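You operate a simulated robot arm through the tools that you are given. There is no shell and no other tool.

Carry out the task below with a simulated two-armed robot. There is one attempt and no reset: what you move stays moved.

Task
Fit the plug head named on the trip card to the adapter and zip the other two into the pouch. Set down upright: round-pin plug head, three-pin plug head.

The check looks at the end state, three seconds after you hand in, the way a careful person would. Anything else that was tipped, shoved, dropped, spilled or broken makes it a failure.

Robot
Two 7-joint arms with two-finger grippers on one trunk that stands fixed in place. Base frame: the origin is at the foot of the trunk, x ahead of it, y to its left, z up. Units: mm, degrees, N and s.
The left shoulder is at [60, 123, 945], the right one opposite. With the tool pointing down near the work surface each hand reaches from about 360 to 800 mm from the base axis, measured 20 degrees to its own side. Payload 1.47 kg a hand.
The TCP of each hand is the grasp point between the finger pads, 16 mm short of the fingertips. In the tool frame z runs along the fingers and y along their closing line. The gripper opens to 87 mm. The gripper's body begins 55 mm behind the TCP.
Orientation is that of the tool frame in the base frame, as a unit quaternion [x, y, z, w]. With the fingers straight down and closing along the base's y, the tool's x points along the base's -x, its y along +y and its z along -z.

Tools
- The arms move only by the tool step_arm. It takes "left_motion", "right_motion" or both (then of equal length, played together; a hand with none holds still); each is a list of rows, each a list of 7 numbers: the shift along the base's x, y, z in cm, then the turn, a rotation vector about the base's x, y, z in degrees, then the closure in counts, from 0 (fully open) to 255 (shut). In form: [[x, y, z, ax, ay, az, jaw], ...]. A call has 1 to 20 rows; each row is the pose to reach, as a shift and turn from the pose commanded when the call began. Each row takes 0.2 s and may step no farther than 50 mm and 8.6 degrees from the row before; otherwise, or with a gripper value out of range, the whole call is refused. A pose out of reach is approached as far as the arm can. The call stops where the force on the tool passes 40 N (or 10 N more than at its start, if that is more) or the arm is blocked; 0.2 s more then pass. Each finger travels about 153 mm/s and halts on what it meets, pressing with about 28 N; the grip force reading is that of the motor and also rises with nothing between the fingers. The clock runs only during rows and for 0.2 s after the last one: add rows that repeat a pose to give the fingers time. The reply holds the time, the measured pose of the TCP, the force on the tool along the base axes, the opening and the grip force, in the units named above and with some noise, with the torque about the TCP (base axes, N m) and any sound that the robot's microphone picked up, and new pictures: "views" is both (left out), scene, wrist or none (wrist: the cameras of the hands that moved).
- Cameras (640 x 400 px; columns grow to the right, rows downward): "scene" is now at [71, 55.9, 1509.4]; the picture's right is [0.67, -0.74, 0.00], its down [-0.50, -0.45, -0.73] and it looks along [0.55, 0.49, -0.68] (base axes); focal length 315 px, centre (320, 200). "left" rides on the left gripper at [73, -12, -90] in its tool frame; the picture's right is [0.16, 0.99, 0.00], its down [-0.72, 0.12, -0.68] and it looks along [-0.67, 0.11, 0.73] (tool axes); focal length 247 px, centre (320, 200). "right" rides on the right gripper at [73, 12, -90] in its tool frame; the picture's right is [-0.16, 0.99, 0.00], its down [-0.72, -0.12, -0.68] and it looks along [-0.67, -0.11, 0.73] (tool axes); focal length 247 px, centre (320, 200). There is no depth. A picture from a camera that has moved, and an enlarged one, comes with that camera's place and axes in the base frame and with its lens.
- move_column(by): slides the trunk up (or, below 0, down) by that many mm; the arms and the scene camera ride with it, the base frame stays. It gives what a move gives, with no picture.
- pan_tilt(pan, tilt): turns the head with the scene camera to pan (to the left, within 120 degrees either way) and tilt (down, from -29 to 69), counted from straight ahead of the robot. It gives what a move gives, and a new picture of the scene camera.
- enlarge(camera, box): a new picture of the part [left, top, right, bottom] of that camera's present view, enlarged. No time passes.
- job_done(): hands the job in; it is judged then, once.

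Places have to be worked out from the pictures, the camera data and where the tool is seen. Open the grippers and draw the arms clear of the work before you hand the job in, unless the task says otherwise.

The tools are called after "Call:" as name(argument=value, ...) on one line, values as JSON. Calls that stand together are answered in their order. step_arm: Moves the arms, as the interface text tells. Its arguments: {"type":"object","properties":{"left_motion":{"type":"array","items":{"type":"array","items":{"type":"number"}}},"right_motion":{"type":"array","items":{"type":"array","items":{"type":"number"}}},"views":{"type":"string","enum":["both","scene","wrist","none"]}},"required":[]} The other tools are called the same way: move_column (by) slides the trunk up or down; pan_tilt (pan, tilt) turns the head that bears the scene camera; enlarge (camera, box) takes an enlarged picture of a part of a camera's view; job_done () hands the job in.

At the start:

```text
time_s: 0.0
left_tool_pos: [396.9, 526.1, 1215.7]
left_tcp_rot: [-0.001, 1.0, 0.0, 0.0]
left_wrist_force: [-0.1, 0.1, -0.7]
left_wrist_torque: [0.02, 0.01, 0.02]
left_grip_width: 86.9
left_grasp_force: 0.1
right_tool_pos: [458.9, 80.4, 1245.2]
right_tcp_rot: [0.0, 1.0, 0.001, 0.0]
right_wrist_force: [-0.8, 0.7, 0.5]
right_wrist_torque: [-0.02, 0.0, 0.01]
right_grip_width: 86.8
right_grasp_force: 0.1
trunk travel left (down, up): [-100.0, 130.0]
head pan, tilt: [42.0, 42.7]
```

scene: 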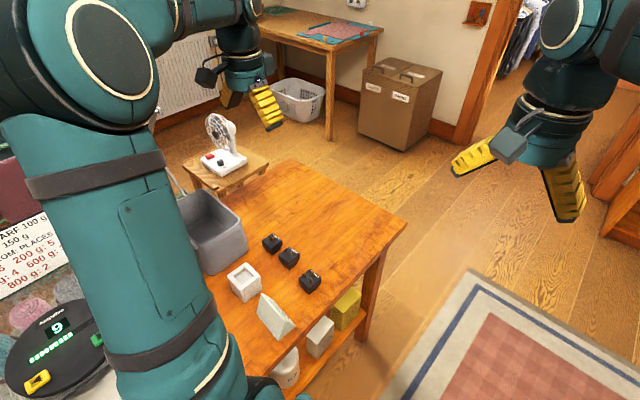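
right: 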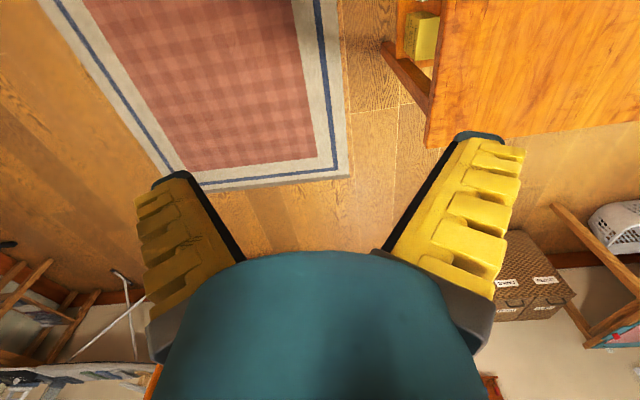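
left: 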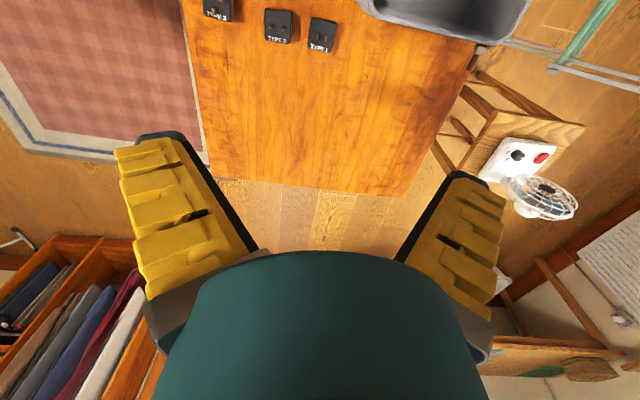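

The pictures show three black plug heads, a white adapter, a white tent-like card and a grey tub on the table to the left. I'll look at these more closely before moving anything.

Call:
enlarge(camera="scene", box=[180, 180, 380, 400])

Call:
enlarge(camera="left", box=[180, 0, 360, 80])

Call:
enlarge(camera="scene", box=[0, 130, 120, 400])

```text
1.82 times, centred on (280, 290) of scene
camera zoom: at [71.0, 55.9, 1509.4], right [0.67, -0.74, 0.0], down [-0.5, -0.45, -0.73], along [0.55, 0.49, -0.68], focal length 572 px, centre (393, 36)
```

zoom: 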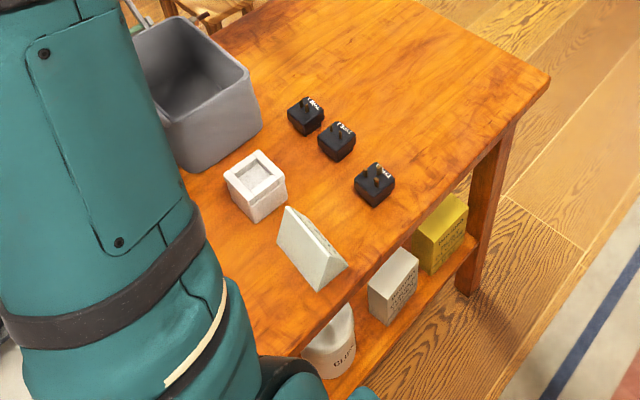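

```text
3.56 times, centred on (270, 40) of left
camera zoom: at [323.7, 514.4, 1305.7], right [-0.16, 0.99, 0.0], down [0.72, 0.12, 0.68], along [0.67, 0.11, -0.73], focal length 878 px, centre (498, 769)
```

zoom: 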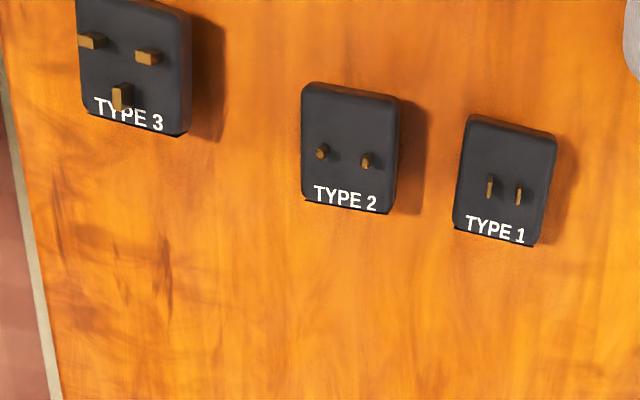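

```text
1.48 times, centred on (60, 265) of scene
camera zoom: at [71.0, 55.9, 1509.4], right [0.67, -0.74, 0.0], down [-0.5, -0.45, -0.73], along [0.55, 0.49, -0.68], focal length 466 px, centre (705, 104)
```

zoom: 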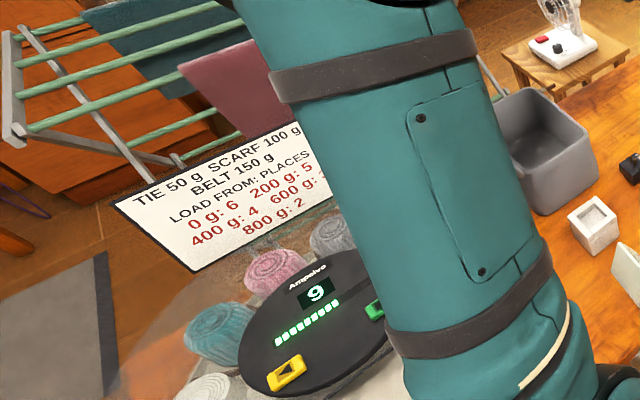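

Both pictures put the plugs near x≈400, y≈530, z≈815. Next I'll zoom in on the tent card, the adapter and the grey tub to find the trip name and the pouch.

Call:
enlarge(camera="scene", box=[220, 250, 310, 350])

Call:
enlarge(camera="scene", box=[160, 170, 340, 310])

Call:
pan_tilt(pan=60, tilt=55)

```text
4.00 times, centred on (265, 300) of scene
camera zoom: at [71.0, 55.9, 1509.4], right [0.67, -0.74, 0.0], down [-0.5, -0.45, -0.73], along [0.55, 0.49, -0.68], focal length 1259 px, centre (540, -200)
```

zoom: 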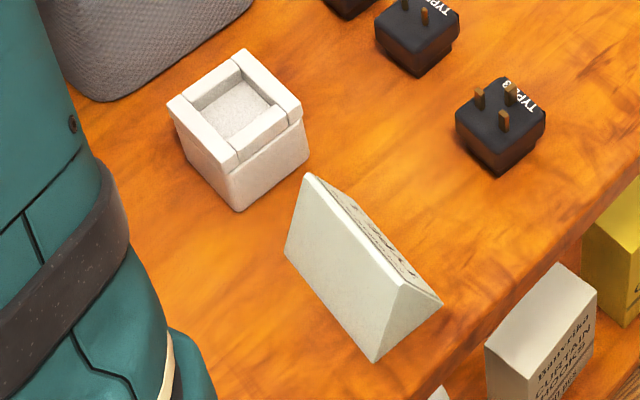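

```text
2.86 times, centred on (250, 240) of scene
camera zoom: at [71.0, 55.9, 1509.4], right [0.67, -0.74, 0.0], down [-0.5, -0.45, -0.73], along [0.55, 0.49, -0.68], focal length 899 px, centre (520, 86)
```

zoom: 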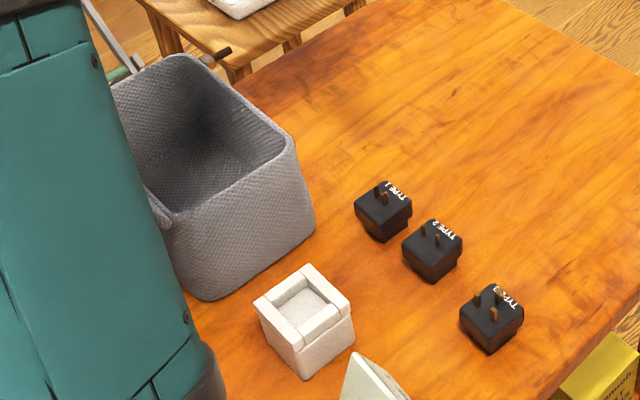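

```text
time_s: 0.8
left_tool_pos: [397.3, 526.7, 1216.5]
left_tcp_rot: [0.001, 1.0, -0.001, 0.0]
left_wrist_force: [0.2, 0.0, -0.8]
left_wrist_torque: [-0.03, 0.03, -0.02]
left_grip_width: 86.9
left_grasp_force: 0.0
right_tool_pos: [457.8, 80.2, 1245.2]
right_tcp_rot: [0.0, 1.0, 0.0, 0.0]
right_wrist_force: [1.0, 0.1, 0.0]
right_wrist_torque: [-0.01, 0.04, 0.0]
right_grip_width: 86.7
right_grasp_force: 0.0
trunk travel left (down, up): [-100.0, 130.0]
head pan, tilt: [60.0, 55.0]
camera scene: at [45.4, 62.7, 1492.8], right [0.87, -0.5, 0.0], down [-0.41, -0.71, -0.57], along [0.29, 0.5, -0.82], focal length 315 px, centre (320, 200)
```

scene: 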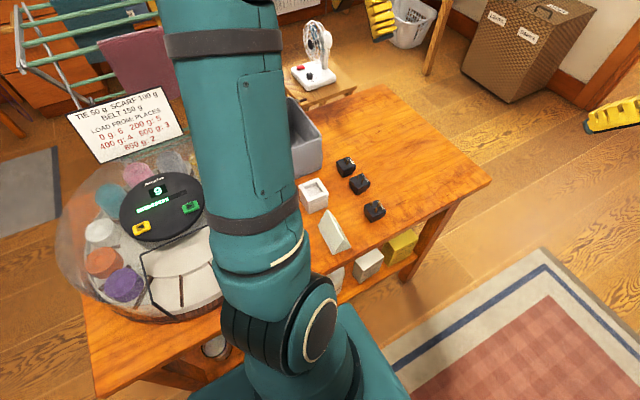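

The card's printed side faces +x, away from the robot. I'll yaw the left hand about half a turn so its camera looks back at the card near (270, 374), staying well above everything.

Call:
step_arm(left_motion=[[0.2, -0.8, -0.5, 0, 0, -8.5, 0], [0.4, -1.6, -1, 0, 0, -17, 0], [0.6, -2.4, -1.5, 0, 0, -25.5, 0], [0.8, -3.2, -2, 0, 0, -34, 0], [1, -4, -2.5, 0, 0, -42.5, 0], [1.2, -4.8, -3, 0, 0, -51, 0], [1.4, -5.6, -3.5, 0, 0, -59.5, 0], [1.6, -6.4, -4, 0, 0, -68, 0], [1.8, -7.2, -4.5, 0, 0, -76.5, 0], [2, -8, -5, 0, 0, -85, 0], [2.2, -8.8, -6, 0, 0, -93.5, 0], [2.4, -9.6, -7, 0, 0, -102, 0], [2.6, -10.4, -8, 0, 0, -110.5, 0], [2.8, -11.2, -9, 0, 0, -119, 0], [3, -12, -10, 0, 0, -127.5, 0], [3, -12.8, -12, 0, 0, -136, 0], [3, -13.6, -14, 0, 0, -144.5, 0], [3, -14.4, -16, 0, 0, -153, 0], [3, -15.2, -18, 0, 0, -161.5, 0], [3, -16, -20, 0, 0, -170, 0]])

```text
time_s: 5.0
left_tool_pos: [427.3, 366.7, 1014.5]
left_tcp_rot: [0.996, 0.085, 0.0, 0.001]
left_wrist_force: [0.7, 0.3, -0.2]
left_wrist_torque: [-0.02, 0.02, 0.02]
left_grip_width: 86.8
left_grasp_force: 0.0
right_tool_pos: [458.9, 80.3, 1245.0]
right_tcp_rot: [0.001, 1.0, 0.0, 0.0]
right_wrist_force: [-0.2, 0.6, -0.6]
right_wrist_torque: [0.0, -0.02, 0.03]
right_grip_width: 86.9
right_grasp_force: 0.1
trunk travel left (down, up): [-100.0, 130.0]
head pan, tilt: [60.0, 55.0]
camera scene: at [45.6, 63.2, 1492.7], right [0.87, -0.5, 0.0], down [-0.41, -0.71, -0.57], along [0.29, 0.5, -0.82], focal length 315 px, centre (320, 200)
camera left: at [496.1, 390.1, 1104.9], right [0.32, -0.95, 0.0], down [-0.69, -0.24, 0.68], along [-0.64, -0.22, -0.73], focal length 247 px, centre (320, 200)
```

scene: 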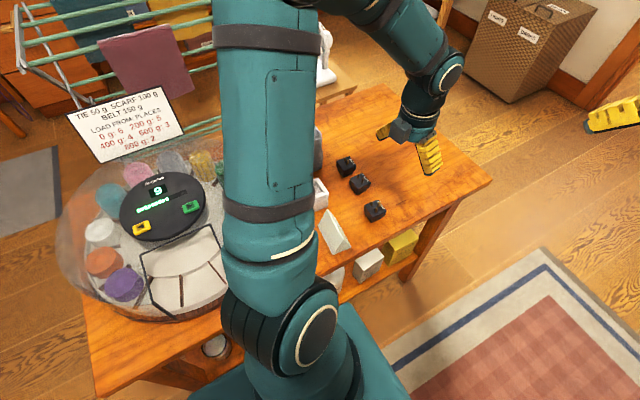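
left: 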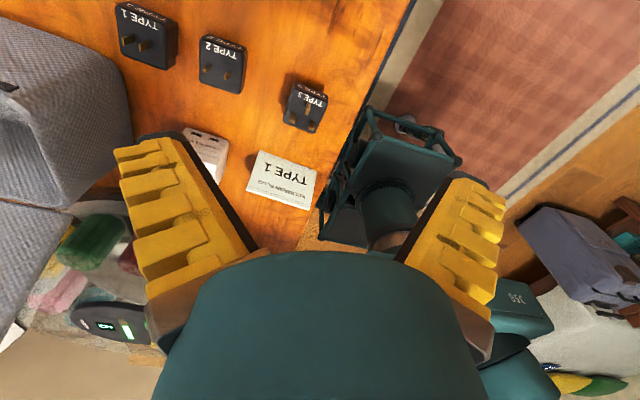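

The card is in view and seems to say TYPE 1, so I'll enlarge it along with the adapter.

Call:
enlarge(camera="left", box=[235, 140, 325, 220])

Call:
enlarge(camera="left", box=[0, 0, 250, 200])

```text
5.00 times, centred on (280, 180) of left
camera zoom: at [496.1, 390.1, 1104.9], right [0.32, -0.95, 0.0], down [-0.69, -0.24, 0.68], along [-0.64, -0.22, -0.73], focal length 1235 px, centre (520, 300)
```

zoom: 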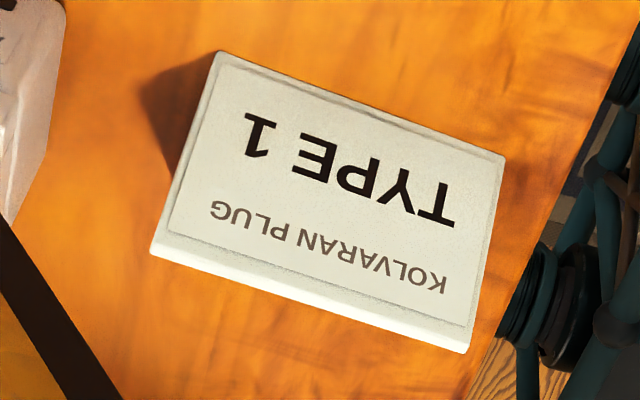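

```text
2.00 times, centred on (125, 100) of left
camera zoom: at [496.1, 390.1, 1104.9], right [0.32, -0.95, 0.0], down [-0.69, -0.24, 0.68], along [-0.64, -0.22, -0.73], focal length 494 px, centre (710, 400)
```

zoom: 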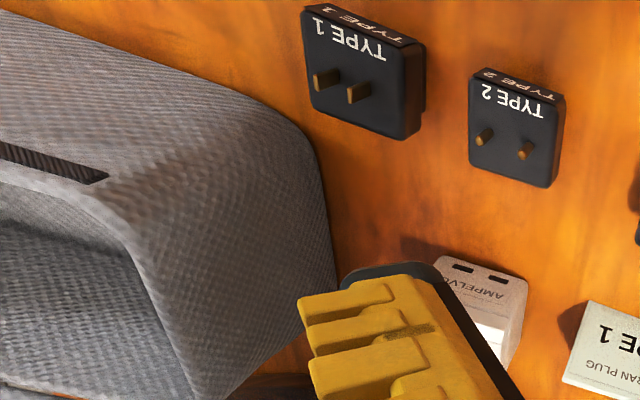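

The card reads "TYPE 1 – KOLVARAN PLUG", so Type 1 goes on the adapter and Types 2 and 3 go upright in the pouch. I'll move the left hand to +y to see the pouch, its zipper and the adapter recess.

Call:
step_arm(left_motion=[[0.5, 4.5, 2, 0, 0, -5, 0], [1, 9, 4, 0, 0, -10, 0], [1.5, 13, 6, 0, 0, -10, 0], [2, 17, 7, 0, 0, -10, 0], [2, 20, 8, 0, 0, -10, 0]])

```text
time_s: 6.2
left_tool_pos: [444.6, 528.4, 1082.9]
left_tcp_rot: [1.0, 0.001, 0.001, 0.0]
left_wrist_force: [1.1, 0.5, -0.4]
left_wrist_torque: [-0.03, -0.03, 0.02]
left_grip_width: 86.9
left_grasp_force: 0.1
left hand out of reach, approached as far as the arm can: row 4, 5
right_tool_pos: [455.8, 80.4, 1246.0]
right_tcp_rot: [0.0, 1.0, 0.0, 0.001]
right_wrist_force: [-0.3, 0.4, 0.5]
right_wrist_torque: [-0.04, -0.02, 0.02]
right_grip_width: 87.0
right_grasp_force: 0.1
trunk travel left (down, up): [-100.0, 130.0]
head pan, tilt: [60.0, 55.0]
camera scene: at [43.5, 64.4, 1492.8], right [0.87, -0.5, 0.0], down [-0.41, -0.71, -0.57], along [0.29, 0.5, -0.82], focal length 315 px, centre (320, 200)
camera left: at [515.7, 540.1, 1173.1], right [0.16, -0.99, 0.0], down [-0.72, -0.12, 0.68], along [-0.67, -0.11, -0.73], focal length 247 px, centre (320, 200)
```

scene: 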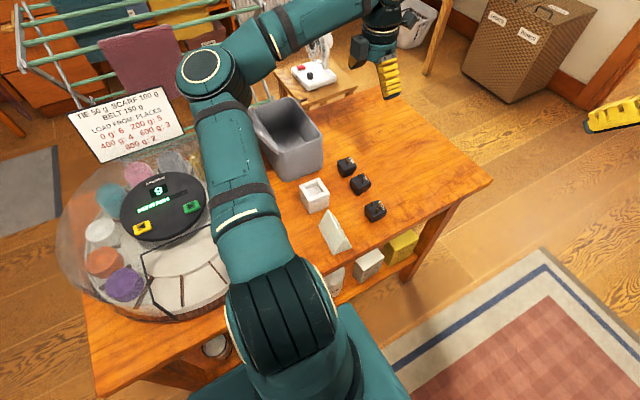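
left: 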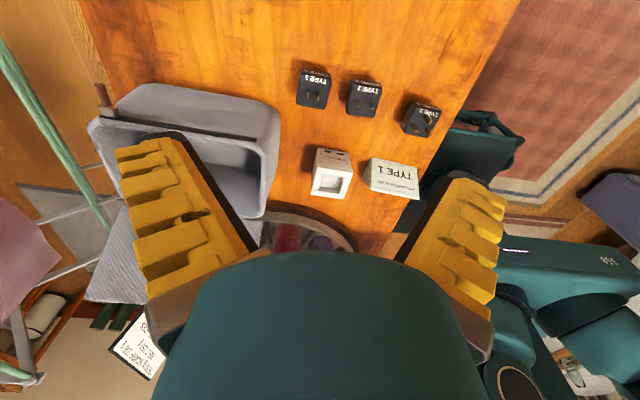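

The scene camera now has a clear view of the pouch. I'll enlarge the pouch and adapter in both views.

Call:
enlarge(camera="scene", box=[230, 80, 350, 190])

Call:
enlarge(camera="left", box=[70, 60, 290, 230])

Call:
enlarge(camera="left", box=[280, 50, 460, 210])

Call:
enlarge(camera="scene", box=[280, 140, 400, 270])

```text
3.64 times, centred on (290, 135) of scene
camera zoom: at [43.5, 64.4, 1492.8], right [0.87, -0.5, 0.0], down [-0.41, -0.71, -0.57], along [0.29, 0.5, -0.82], focal length 1144 px, centre (429, 436)
```

zoom: 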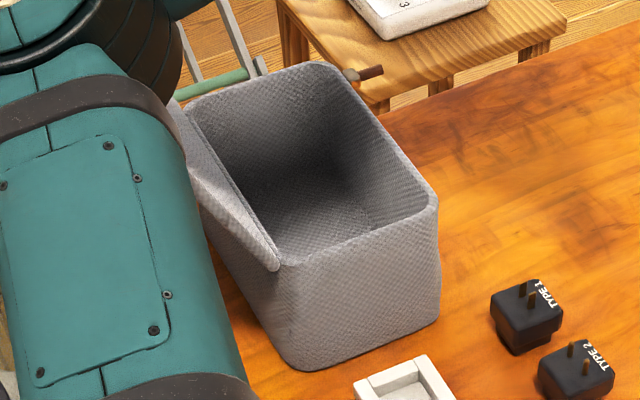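

```text
2.35 times, centred on (180, 145) of left
camera zoom: at [515.7, 540.1, 1173.1], right [0.16, -0.99, 0.0], down [-0.72, -0.12, 0.68], along [-0.67, -0.11, -0.73], focal length 581 px, centre (649, 329)
```

zoom: 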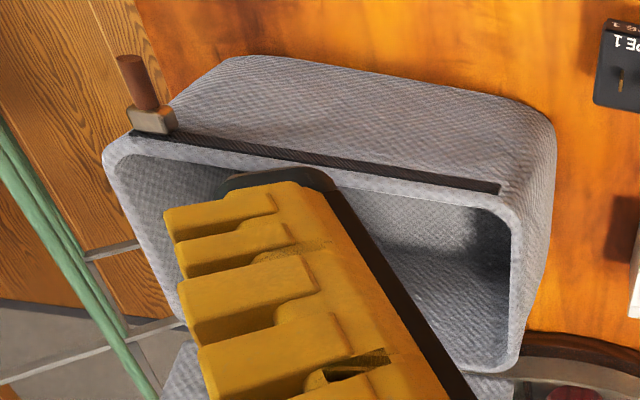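

```text
2.50 times, centred on (370, 130) of left
camera zoom: at [515.7, 540.1, 1173.1], right [0.16, -0.99, 0.0], down [-0.72, -0.12, 0.68], along [-0.67, -0.11, -0.73], focal length 617 px, centre (195, 375)
```

zoom: 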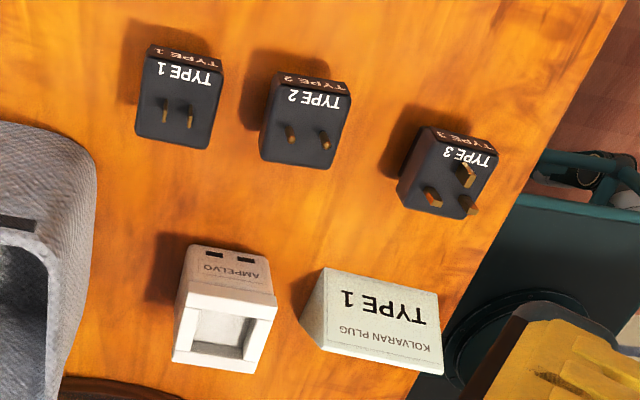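

```text
3.08 times, centred on (340, 205) of scene
camera zoom: at [43.5, 64.4, 1492.8], right [0.87, -0.5, 0.0], down [-0.41, -0.71, -0.57], along [0.29, 0.5, -0.82], focal length 968 px, centre (258, 185)
```

zoom: 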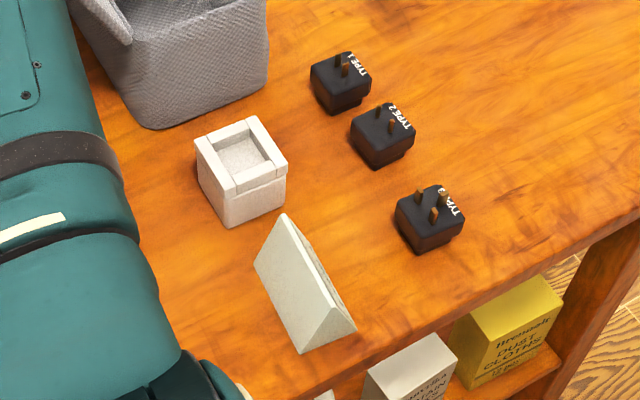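

The pouch is an open box with a hinged lid on its -x side, a zipper track on the +x rim and a slider with a brown pull at the far +y end. I'll look closer at the lid and slider, and move the left hand out of its own line of sight.

Call:
enlarge(camera="left", box=[60, 180, 200, 340])

Call:
enlarge(camera="scene", box=[270, 80, 320, 120])

Call:
enlarge(camera="left", box=[80, 70, 140, 130])

Call:
enlarge(camera="scene", box=[370, 30, 420, 110])

```text
2.50 times, centred on (130, 260) of left
camera zoom: at [515.7, 540.1, 1173.1], right [0.16, -0.99, 0.0], down [-0.72, -0.12, 0.68], along [-0.67, -0.11, -0.73], focal length 617 px, centre (795, 50)
```

zoom: 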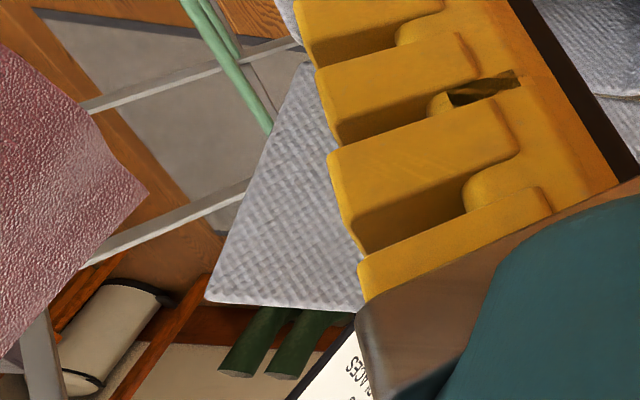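

```text
10.00 times, centred on (295, 100) of scene
camera zoom: at [43.5, 64.4, 1492.8], right [0.87, -0.5, 0.0], down [-0.41, -0.71, -0.57], along [0.29, 0.5, -0.82], focal length 3147 px, centre (570, 1200)
```

zoom: 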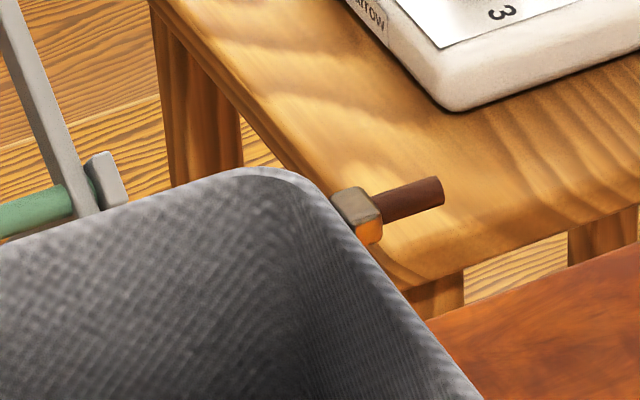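

```text
6.67 times, centred on (110, 100) of left
camera zoom: at [515.7, 540.1, 1173.1], right [0.16, -0.99, 0.0], down [-0.72, -0.12, 0.68], along [-0.67, -0.11, -0.73], focal length 1646 px, centre (1720, 867)
```

zoom: 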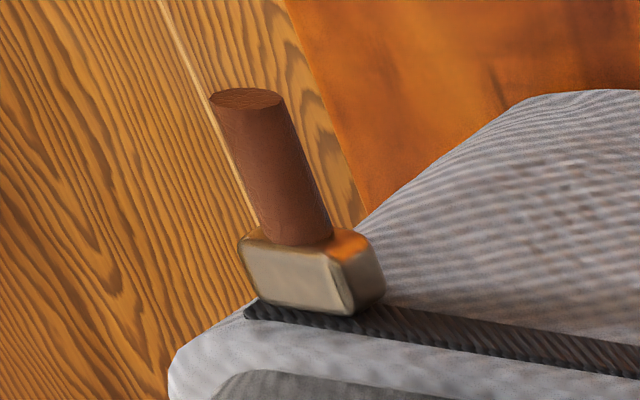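

```text
5.00 times, centred on (395, 70) of scene
camera zoom: at [43.5, 64.4, 1492.8], right [0.87, -0.5, 0.0], down [-0.41, -0.71, -0.57], along [0.29, 0.5, -0.82], focal length 1574 px, centre (-55, 850)
```

zoom: 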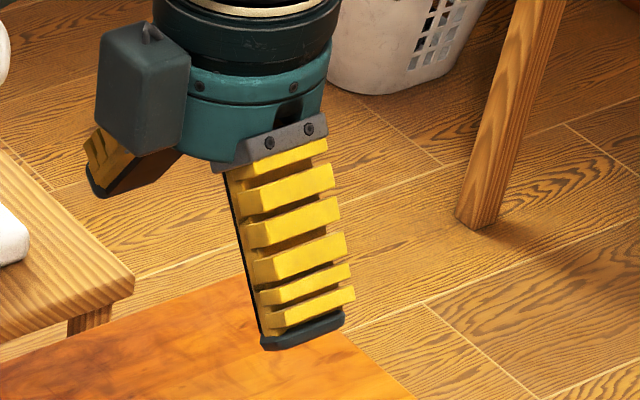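

The lid leans back past vertical on the -x side, and the slider has a short rod pointing +x. For Type 1 I'll swing the hand to close along x and stop over it near (399, 530) for a close look.

Call:
step_arm(left_motion=[[-0.5, 0, -1, 0, 0, 8.5, 0], [-1, 0, -2, 0, 0, 17, 0], [-1.5, 0, -3, 0, 0, 25.5, 0], [-2, 0, -4, 0, 0, 34, 0], [-2.5, 0, -5, 0, 0, 42.5, 0], [-3, 0, -6, 0, 0, 51, 0], [-3.5, 0, -7, 0, 0, 59.5, 0], [-4, 0, -8, 0, 0, 68, 0], [-4.5, 0, -9, 0, 0, 76.5, 0], [-4.5, 0, -10, 0, 0, 85, 0], [-4.5, 0, -10, 0, 0, 90, 0]])

```text
time_s: 8.6
left_tool_pos: [401.4, 524.8, 984.0]
left_tcp_rot: [0.707, 0.708, 0.001, 0.0]
left_wrist_force: [-0.1, 0.1, 1.0]
left_wrist_torque: [-0.04, 0.04, -0.03]
left_grip_width: 87.3
left_grasp_force: 0.0
right_tool_pos: [457.9, 79.0, 1245.1]
right_tcp_rot: [0.001, 1.0, 0.001, 0.0]
right_wrist_force: [-0.4, 0.1, -0.5]
right_wrist_torque: [-0.06, 0.0, -0.01]
right_grip_width: 86.9
right_grasp_force: 0.1
trunk travel left (down, up): [-100.0, 130.0]
head pan, tilt: [60.0, 55.0]
camera scene: at [45.3, 62.5, 1492.8], right [0.87, -0.5, 0.0], down [-0.41, -0.71, -0.57], along [0.29, 0.5, -0.82], focal length 315 px, centre (320, 200)
camera left: at [387.6, 598.6, 1073.3], right [0.99, 0.16, 0.0], down [0.12, -0.72, 0.68], along [0.11, -0.67, -0.73], focal length 247 px, centre (320, 200)
```

scene: 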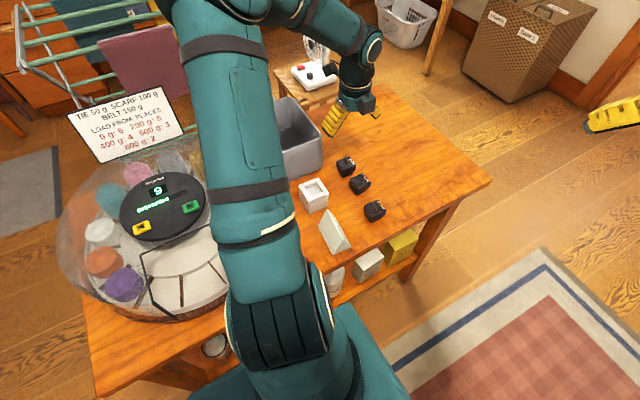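
left: 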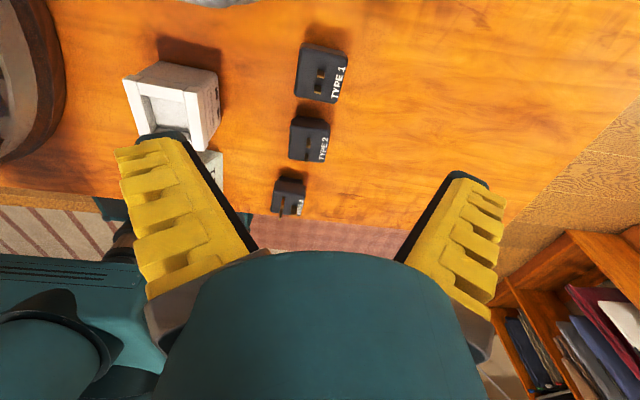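

The hand is at (401, 525, 984). I'll enlarge Type 1 and the adapter to get their yaw and the shape of the fit.

Call:
enlarge(camera="left", box=[260, 20, 380, 220])

Call:
enlarge(camera="left", box=[110, 50, 240, 180])

```text
2.00 times, centred on (320, 120) of left
camera zoom: at [387.6, 598.6, 1073.3], right [0.99, 0.16, 0.0], down [0.12, -0.72, 0.68], along [0.11, -0.67, -0.73], focal length 494 px, centre (320, 360)
```

zoom: 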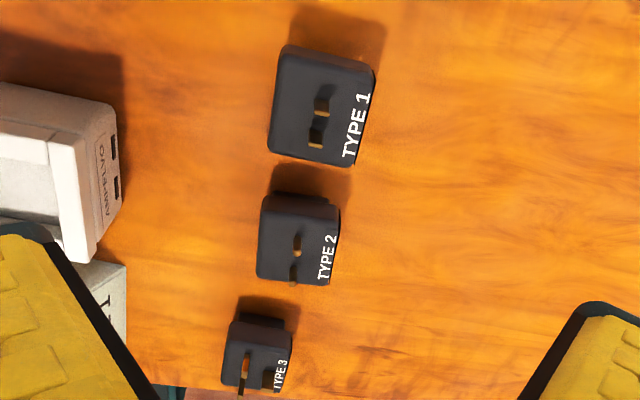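

```text
3.08 times, centred on (175, 115) of left
camera zoom: at [387.6, 598.6, 1073.3], right [0.99, 0.16, 0.0], down [0.12, -0.72, 0.68], along [0.11, -0.67, -0.73], focal length 760 px, centre (766, 462)
```

zoom: 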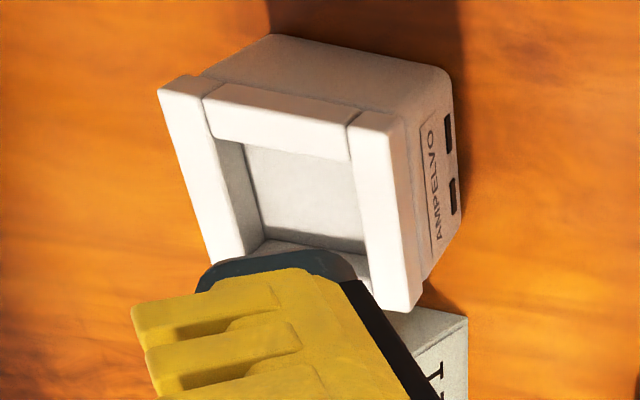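

Type 1 looks square to the axes, about 40 mm wide and centred near (398, 532), and the adapter is near (271, 482). I'll check the plug's side profile in the scene view, then descend in steps.

Call:
enlarge(camera="scene", box=[330, 150, 390, 225])

Call:
step_arm(left_motion=[[-0.2, 0.3, -3, 0, 0, 0, 0], [-0.4, 0.6, -6, 0, 0, 0, 0], [-0.4, 0.7, -7, 0, 0, 0, 0]])

```text
5.33 times, centred on (360, 188) of scene
camera zoom: at [45.3, 62.5, 1492.8], right [0.87, -0.5, 0.0], down [-0.41, -0.71, -0.57], along [0.29, 0.5, -0.82], focal length 1678 px, centre (107, 267)
```

zoom: 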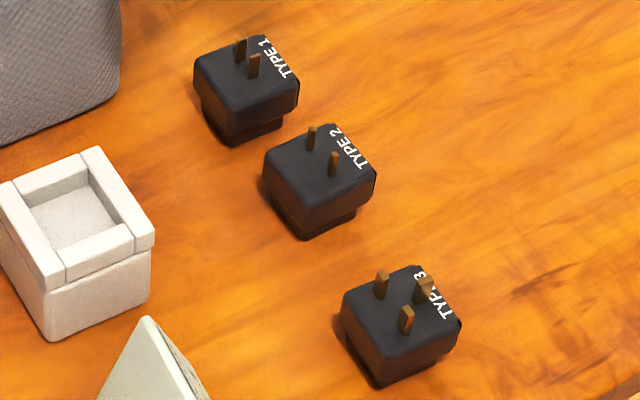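

```text
time_s: 9.4
left_tool_pos: [395.3, 532.2, 914.4]
left_tcp_rot: [0.707, 0.707, 0.001, 0.001]
left_wrist_force: [0.3, -0.5, -0.5]
left_wrist_torque: [0.0, 0.03, 0.0]
left_grip_width: 87.0
left_grasp_force: 0.0
right_tool_pos: [457.8, 78.9, 1244.9]
right_tcp_rot: [0.001, 1.0, 0.0, 0.0]
right_wrist_force: [-0.2, -0.3, 0.1]
right_wrist_torque: [-0.03, 0.0, -0.02]
right_grip_width: 86.7
right_grasp_force: 0.1
trunk travel left (down, up): [-100.0, 130.0]
head pan, tilt: [60.0, 55.0]
camera scene: at [45.5, 62.8, 1492.8], right [0.87, -0.5, 0.0], down [-0.41, -0.71, -0.57], along [0.29, 0.5, -0.82], focal length 315 px, centre (320, 200)
camera left: at [384.0, 605.3, 1003.2], right [0.99, 0.16, 0.0], down [0.11, -0.72, 0.68], along [0.11, -0.67, -0.73], focal length 247 px, centre (320, 200)
```

scene: 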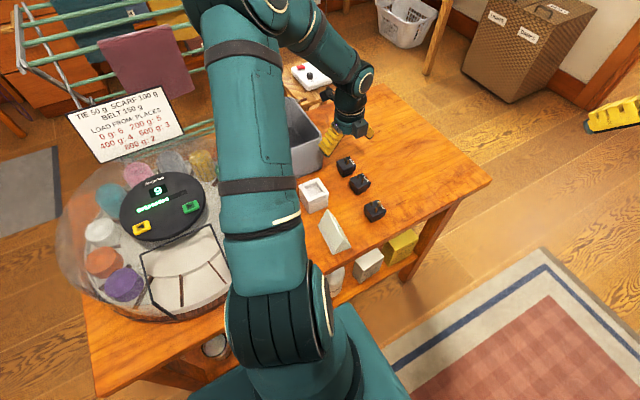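
left: 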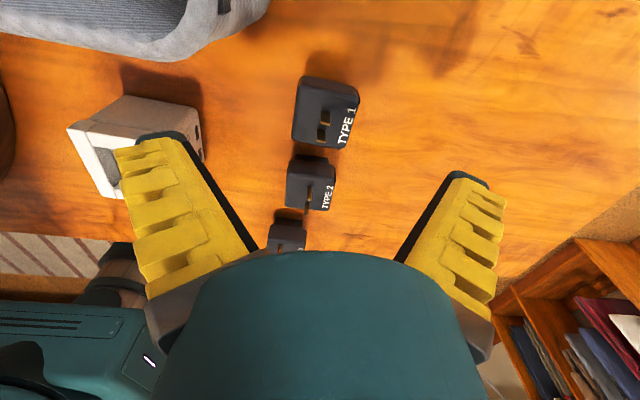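

Type 1 sits under the hand. I'll enlarge to centre on it before descending.

Call:
enlarge(camera="left", box=[270, 60, 380, 220])

```text
2.50 times, centred on (325, 140) of left
camera zoom: at [384.0, 605.3, 1003.2], right [0.99, 0.16, 0.0], down [0.11, -0.72, 0.68], along [0.11, -0.67, -0.73], focal length 617 px, centre (308, 350)
```

zoom: 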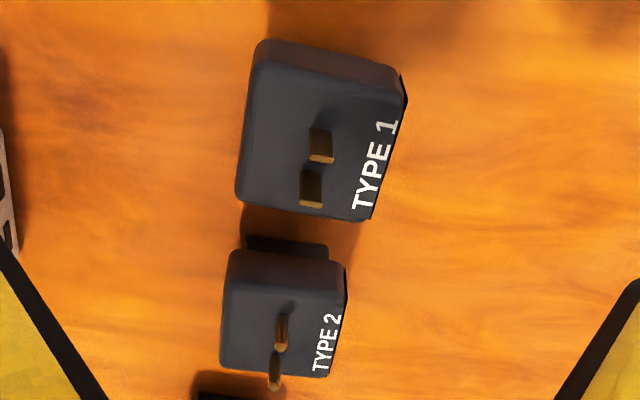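

Type 1's top centre works out at about (398.4, 533) and the hand is at (395.3, 532.2). I'll centre over it and go down to TCP z≈845 with the fingers open.

Call:
step_arm(left_motion=[[0.3, 0.1, -2.5, 0, 0, 0, 0], [0.3, 0.1, -5, 0, 0, 0, 0], [0.3, 0.1, -7, 0, 0, 0, 0]])

```text
time_s: 10.2
left_tool_pos: [400.0, 533.7, 844.3]
left_tcp_rot: [0.707, 0.707, 0.001, 0.0]
left_wrist_force: [-1.0, 0.6, 0.1]
left_wrist_torque: [0.01, -0.02, -0.01]
left_grip_width: 87.0
left_grasp_force: 0.1
right_tool_pos: [457.2, 80.4, 1246.7]
right_tcp_rot: [0.0, 1.0, 0.0, -0.001]
right_wrist_force: [-0.4, 0.9, -0.5]
right_wrist_torque: [-0.04, -0.01, 0.03]
right_grip_width: 87.0
right_grasp_force: 0.1
trunk travel left (down, up): [-100.0, 130.0]
head pan, tilt: [60.0, 55.0]
camera scene: at [45.8, 63.1, 1492.7], right [0.87, -0.5, 0.0], down [-0.41, -0.71, -0.57], along [0.29, 0.5, -0.82], focal length 315 px, centre (320, 200)
camera left: at [387.4, 606.5, 933.4], right [0.99, 0.16, 0.0], down [0.11, -0.72, 0.68], along [0.11, -0.67, -0.73], focal length 247 px, centre (320, 200)
```

scene: 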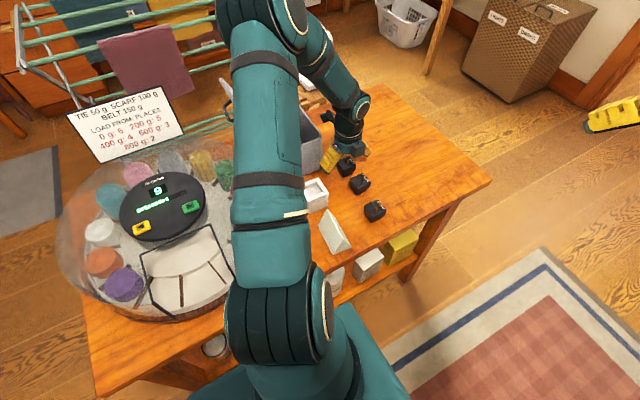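
left: 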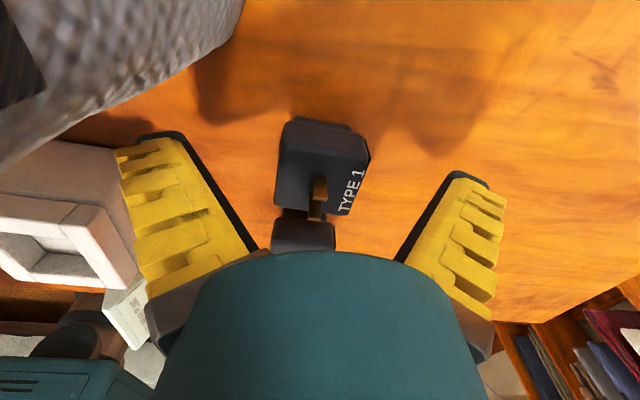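

The plug's top face appears about 8 mm below the TCP. I'll enlarge to measure the slab and foot.

Call:
enlarge(camera="left", box=[240, 100, 400, 250])

Call:
enlarge(camera="scene", box=[310, 130, 390, 190])

```text
2.67 times, centred on (320, 175) of left
camera zoom: at [387.4, 606.5, 933.4], right [0.99, 0.16, 0.0], down [0.11, -0.72, 0.68], along [0.11, -0.67, -0.73], focal length 659 px, centre (320, 267)
```

zoom: 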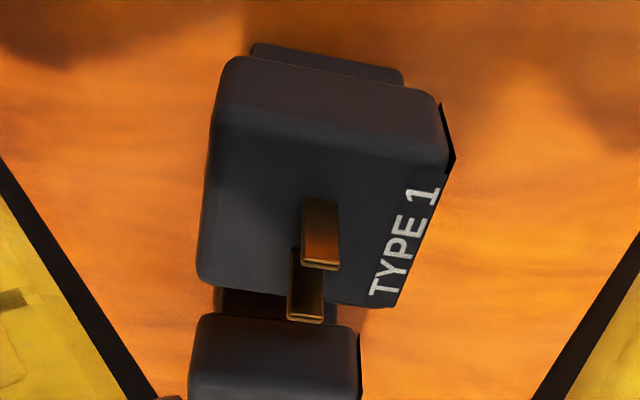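

```text
6.67 times, centred on (350, 160) of scene
camera zoom: at [45.8, 63.1, 1492.7], right [0.87, -0.5, 0.0], down [-0.41, -0.71, -0.57], along [0.29, 0.5, -0.82], focal length 2098 px, centre (120, 467)
```

zoom: 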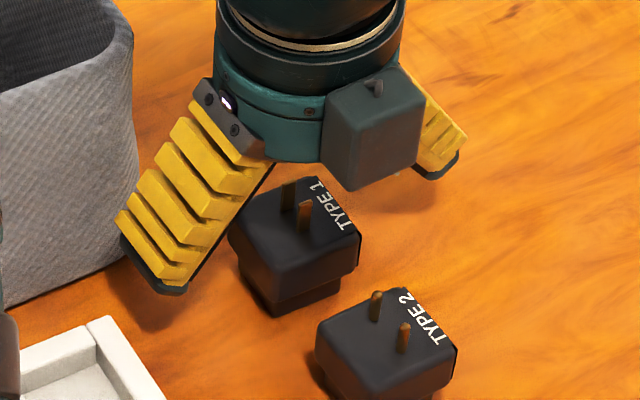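

The fingers splay outward when fully open. I'll close them to about 60 mm in place, still clear of the 40 mm plug, to see how they sit.

Call:
step_arm(left_motion=[[-0.15, -0.05, 0, 0, 0, 0, 80], [-0.15, -0.05, 0, 0, 0, 0, 80]])

Call:
enlarge(camera="scene", box=[310, 130, 390, 190])

Call:
enlarge(camera="left", box=[220, 80, 420, 240])

```text
time_s: 10.8
left_tool_pos: [398.1, 533.0, 842.7]
left_tcp_rot: [0.707, 0.707, 0.0, 0.0]
left_wrist_force: [-0.9, -0.3, -0.3]
left_wrist_torque: [-0.01, 0.01, 0.01]
left_grip_width: 64.2
left_grasp_force: 3.2
right_tool_pos: [456.7, 78.8, 1245.6]
right_tcp_rot: [0.0, 1.0, 0.0, 0.0]
right_wrist_force: [0.7, -1.1, 0.7]
right_wrist_torque: [0.01, 0.0, -0.03]
right_grip_width: 86.9
right_grasp_force: 0.1
trunk travel left (down, up): [-100.0, 130.0]
head pan, tilt: [60.0, 55.0]
camera scene: at [45.3, 62.6, 1492.8], right [0.87, -0.5, 0.0], down [-0.41, -0.71, -0.57], along [0.29, 0.5, -0.82], focal length 315 px, centre (320, 200)
camera left: at [385.3, 605.7, 933.6], right [0.99, 0.16, 0.0], down [0.12, -0.72, 0.68], along [0.11, -0.67, -0.73], focal length 247 px, centre (320, 200)
```

scene: 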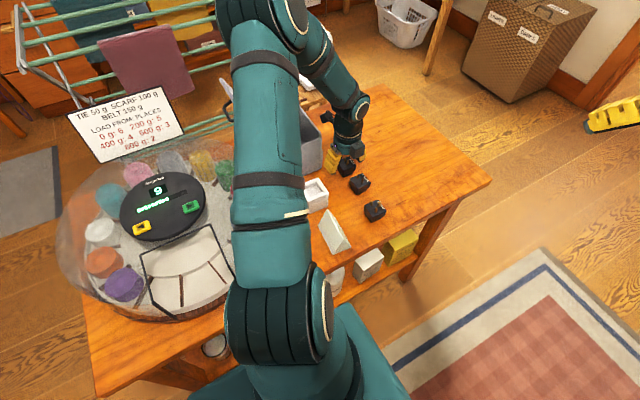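
left: 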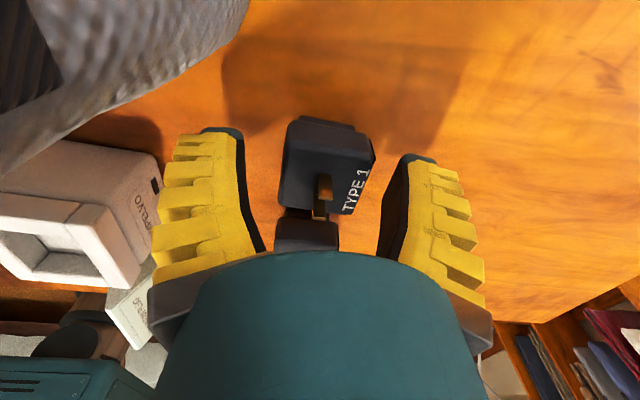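

```text
6.67 times, centred on (350, 160) of scene
camera zoom: at [45.3, 62.6, 1492.8], right [0.87, -0.5, 0.0], down [-0.41, -0.71, -0.57], along [0.29, 0.5, -0.82], focal length 2098 px, centre (120, 467)
```

zoom: 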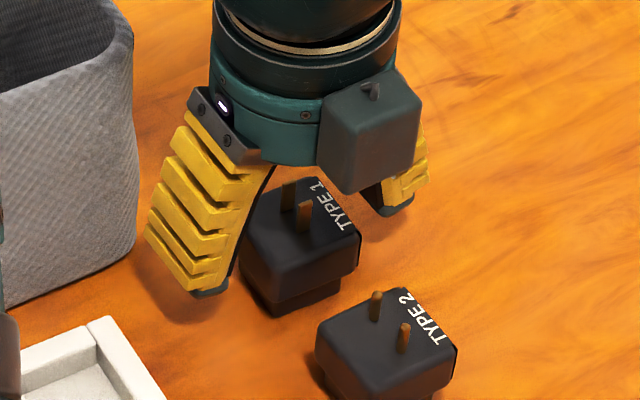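

```text
2.50 times, centred on (320, 160) of left
camera zoom: at [385.3, 605.7, 933.6], right [0.99, 0.16, 0.0], down [0.12, -0.72, 0.68], along [0.11, -0.67, -0.73], focal length 617 px, centre (320, 300)
```

zoom: 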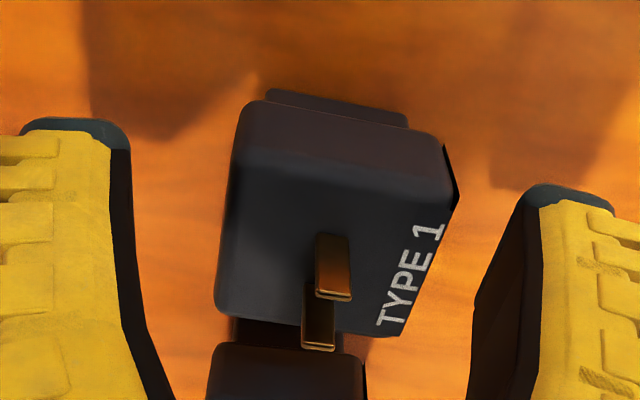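

I need the slab thickness, so I'll take a tight enlargement of Type 2, which has the same build and is unobstructed.

Call:
enlarge(camera="scene", box=[340, 165, 380, 200])

Call:
enlarge(camera="scene", box=[290, 165, 335, 220])

```text
11.43 times, centred on (360, 182) of scene
camera zoom: at [45.3, 62.6, 1492.8], right [0.87, -0.5, 0.0], down [-0.41, -0.71, -0.57], along [0.29, 0.5, -0.82], focal length 3597 px, centre (-137, 400)
```

zoom: 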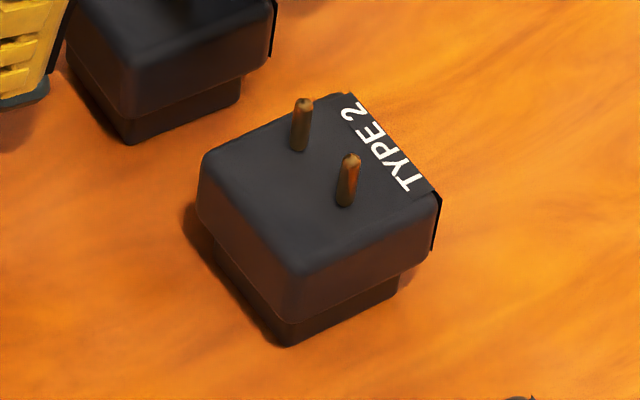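

```text
7.27 times, centred on (312, 192) of scene
camera zoom: at [45.3, 62.6, 1492.8], right [0.87, -0.5, 0.0], down [-0.41, -0.71, -0.57], along [0.29, 0.5, -0.82], focal length 2289 px, centre (374, 254)
```

zoom: 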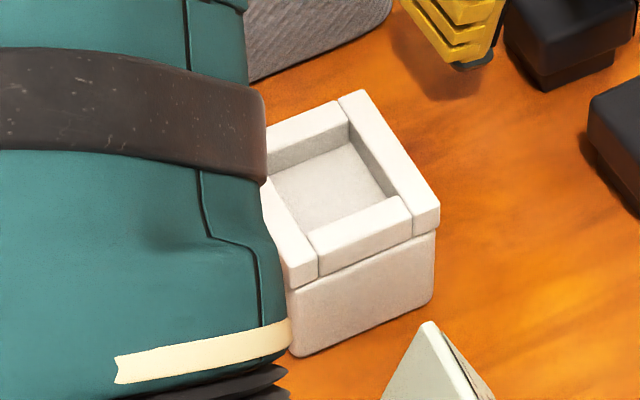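

The slab is about 19 mm thick on a narrower foot about 16 mm tall, so the foot drops into the adapter recess and the slab rests on the rim. I'll grip only the slab: down 7 mm to put the tips just above its lower edge, then close gently.

Call:
step_arm(left_motion=[[0, 0, -0.7, 0, 0, 0, 80], [0, 0, -0.7, 0, 0, 0, 80]])

Call:
enlarge(camera="scene", box=[320, 140, 370, 180])

```text
time_s: 11.4
left_tool_pos: [397.3, 534.2, 837.2]
left_tcp_rot: [0.707, 0.707, 0.001, 0.0]
left_wrist_force: [-0.4, 0.2, 0.3]
left_wrist_torque: [-0.03, -0.02, 0.02]
left_grip_width: 64.1
left_grasp_force: 3.4
right_tool_pos: [457.1, 80.0, 1245.8]
right_tcp_rot: [-0.001, 1.0, 0.0, 0.0]
right_wrist_force: [0.1, 0.7, 0.2]
right_wrist_torque: [0.02, -0.01, 0.02]
right_grip_width: 87.2
right_grasp_force: 0.0
trunk travel left (down, up): [-100.0, 130.0]
head pan, tilt: [60.0, 55.0]
camera scene: at [45.3, 62.6, 1492.8], right [0.87, -0.5, 0.0], down [-0.41, -0.71, -0.57], along [0.29, 0.5, -0.82], focal length 315 px, centre (320, 200)
camera left: at [385.3, 606.1, 926.8], right [0.99, 0.16, 0.0], down [0.11, -0.72, 0.68], along [0.11, -0.67, -0.73], focal length 247 px, centre (320, 200)
```

scene: 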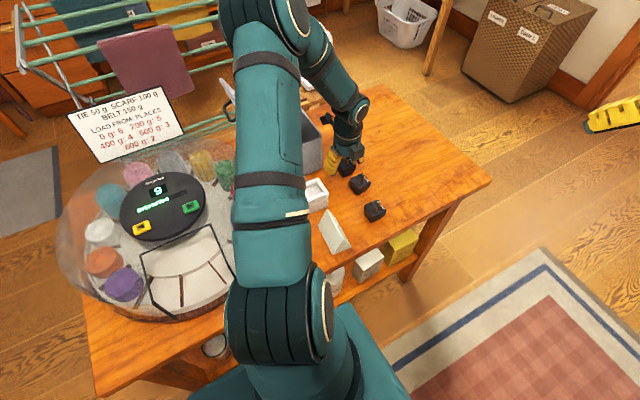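
left: 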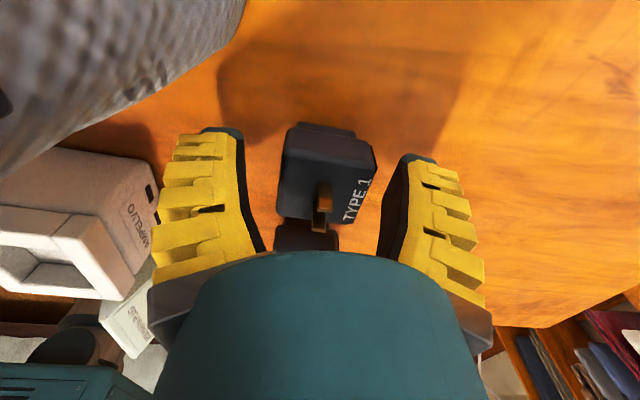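

```text
10.00 times, centred on (345, 160) of scene
camera zoom: at [45.3, 62.6, 1492.8], right [0.87, -0.5, 0.0], down [-0.41, -0.71, -0.57], along [0.29, 0.5, -0.82], focal length 3147 px, centre (70, 600)
```

zoom: 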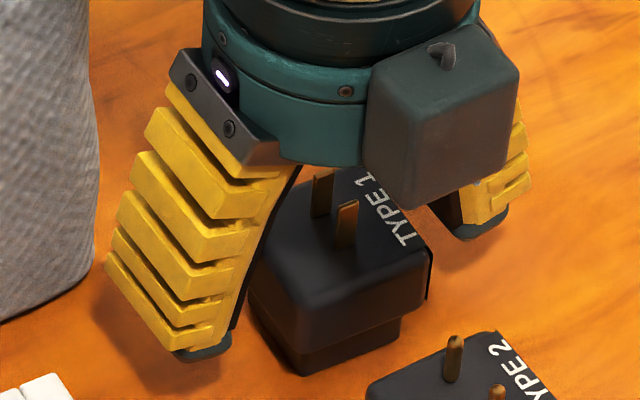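

The tips sit beside the slab just above the foot step. I'll close on Type 1.

Call:
step_arm(left_motion=[[0, 0, 0, 0, 0, 0, 140], [0, 0, 0, 0, 0, 0, 200], [0, 0, 0, 0, 0, 0, 200]])

Call:
enlarge(camera="scene", box=[320, 140, 370, 180])

Call:
enlarge(camera="left", box=[220, 80, 420, 260])

```text
time_s: 12.2
left_tool_pos: [398.0, 532.7, 837.9]
left_tcp_rot: [0.707, 0.707, 0.001, 0.0]
left_wrist_force: [0.2, 0.6, 6.2]
left_wrist_torque: [-0.02, 0.0, -0.02]
left_grip_width: 37.2
left_grasp_force: 28.2
right_tool_pos: [456.9, 78.5, 1246.2]
right_tcp_rot: [0.0, 1.0, 0.0, -0.001]
right_wrist_force: [-0.4, -0.2, 0.2]
right_wrist_torque: [0.02, 0.02, 0.02]
right_grip_width: 87.2
right_grasp_force: 0.1
trunk travel left (down, up): [-100.0, 130.0]
head pan, tilt: [60.0, 55.0]
camera scene: at [45.0, 62.3, 1492.8], right [0.87, -0.5, 0.0], down [-0.41, -0.71, -0.57], along [0.29, 0.5, -0.82], focal length 315 px, centre (320, 200)
camera left: at [385.2, 606.0, 927.4], right [0.99, 0.16, 0.0], down [0.11, -0.72, 0.68], along [0.11, -0.67, -0.73], focal length 247 px, centre (320, 200)
```

scene: 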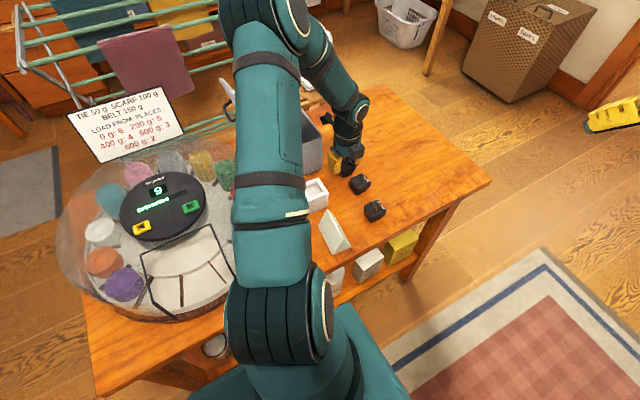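
left: 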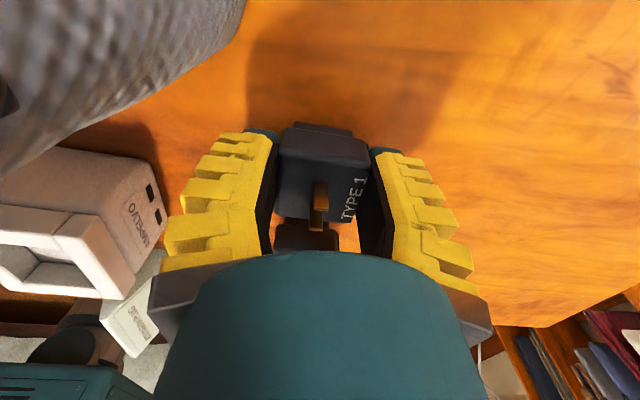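

```text
10.00 times, centred on (345, 160) of scene
camera zoom: at [45.0, 62.3, 1492.8], right [0.87, -0.5, 0.0], down [-0.41, -0.71, -0.57], along [0.29, 0.5, -0.82], focal length 3147 px, centre (70, 600)
```

zoom: 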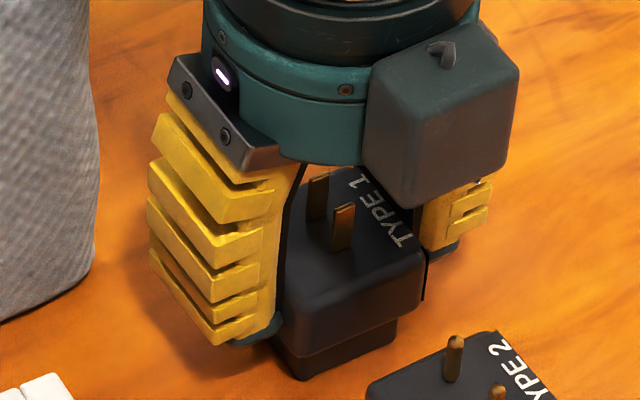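

```text
2.22 times, centred on (320, 170) of left
camera zoom: at [385.2, 606.0, 927.4], right [0.99, 0.16, 0.0], down [0.11, -0.72, 0.68], along [0.11, -0.67, -0.73], focal length 549 px, centre (320, 267)
```

zoom: 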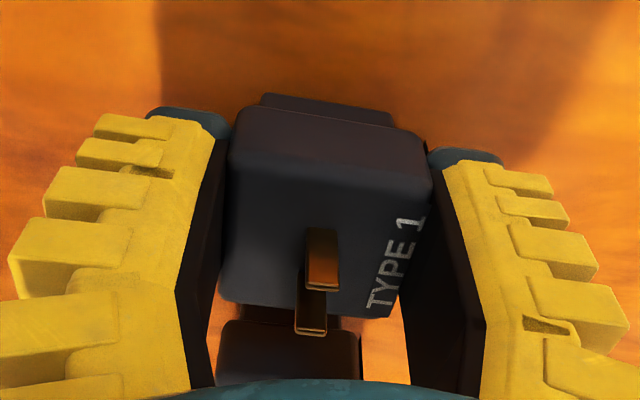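

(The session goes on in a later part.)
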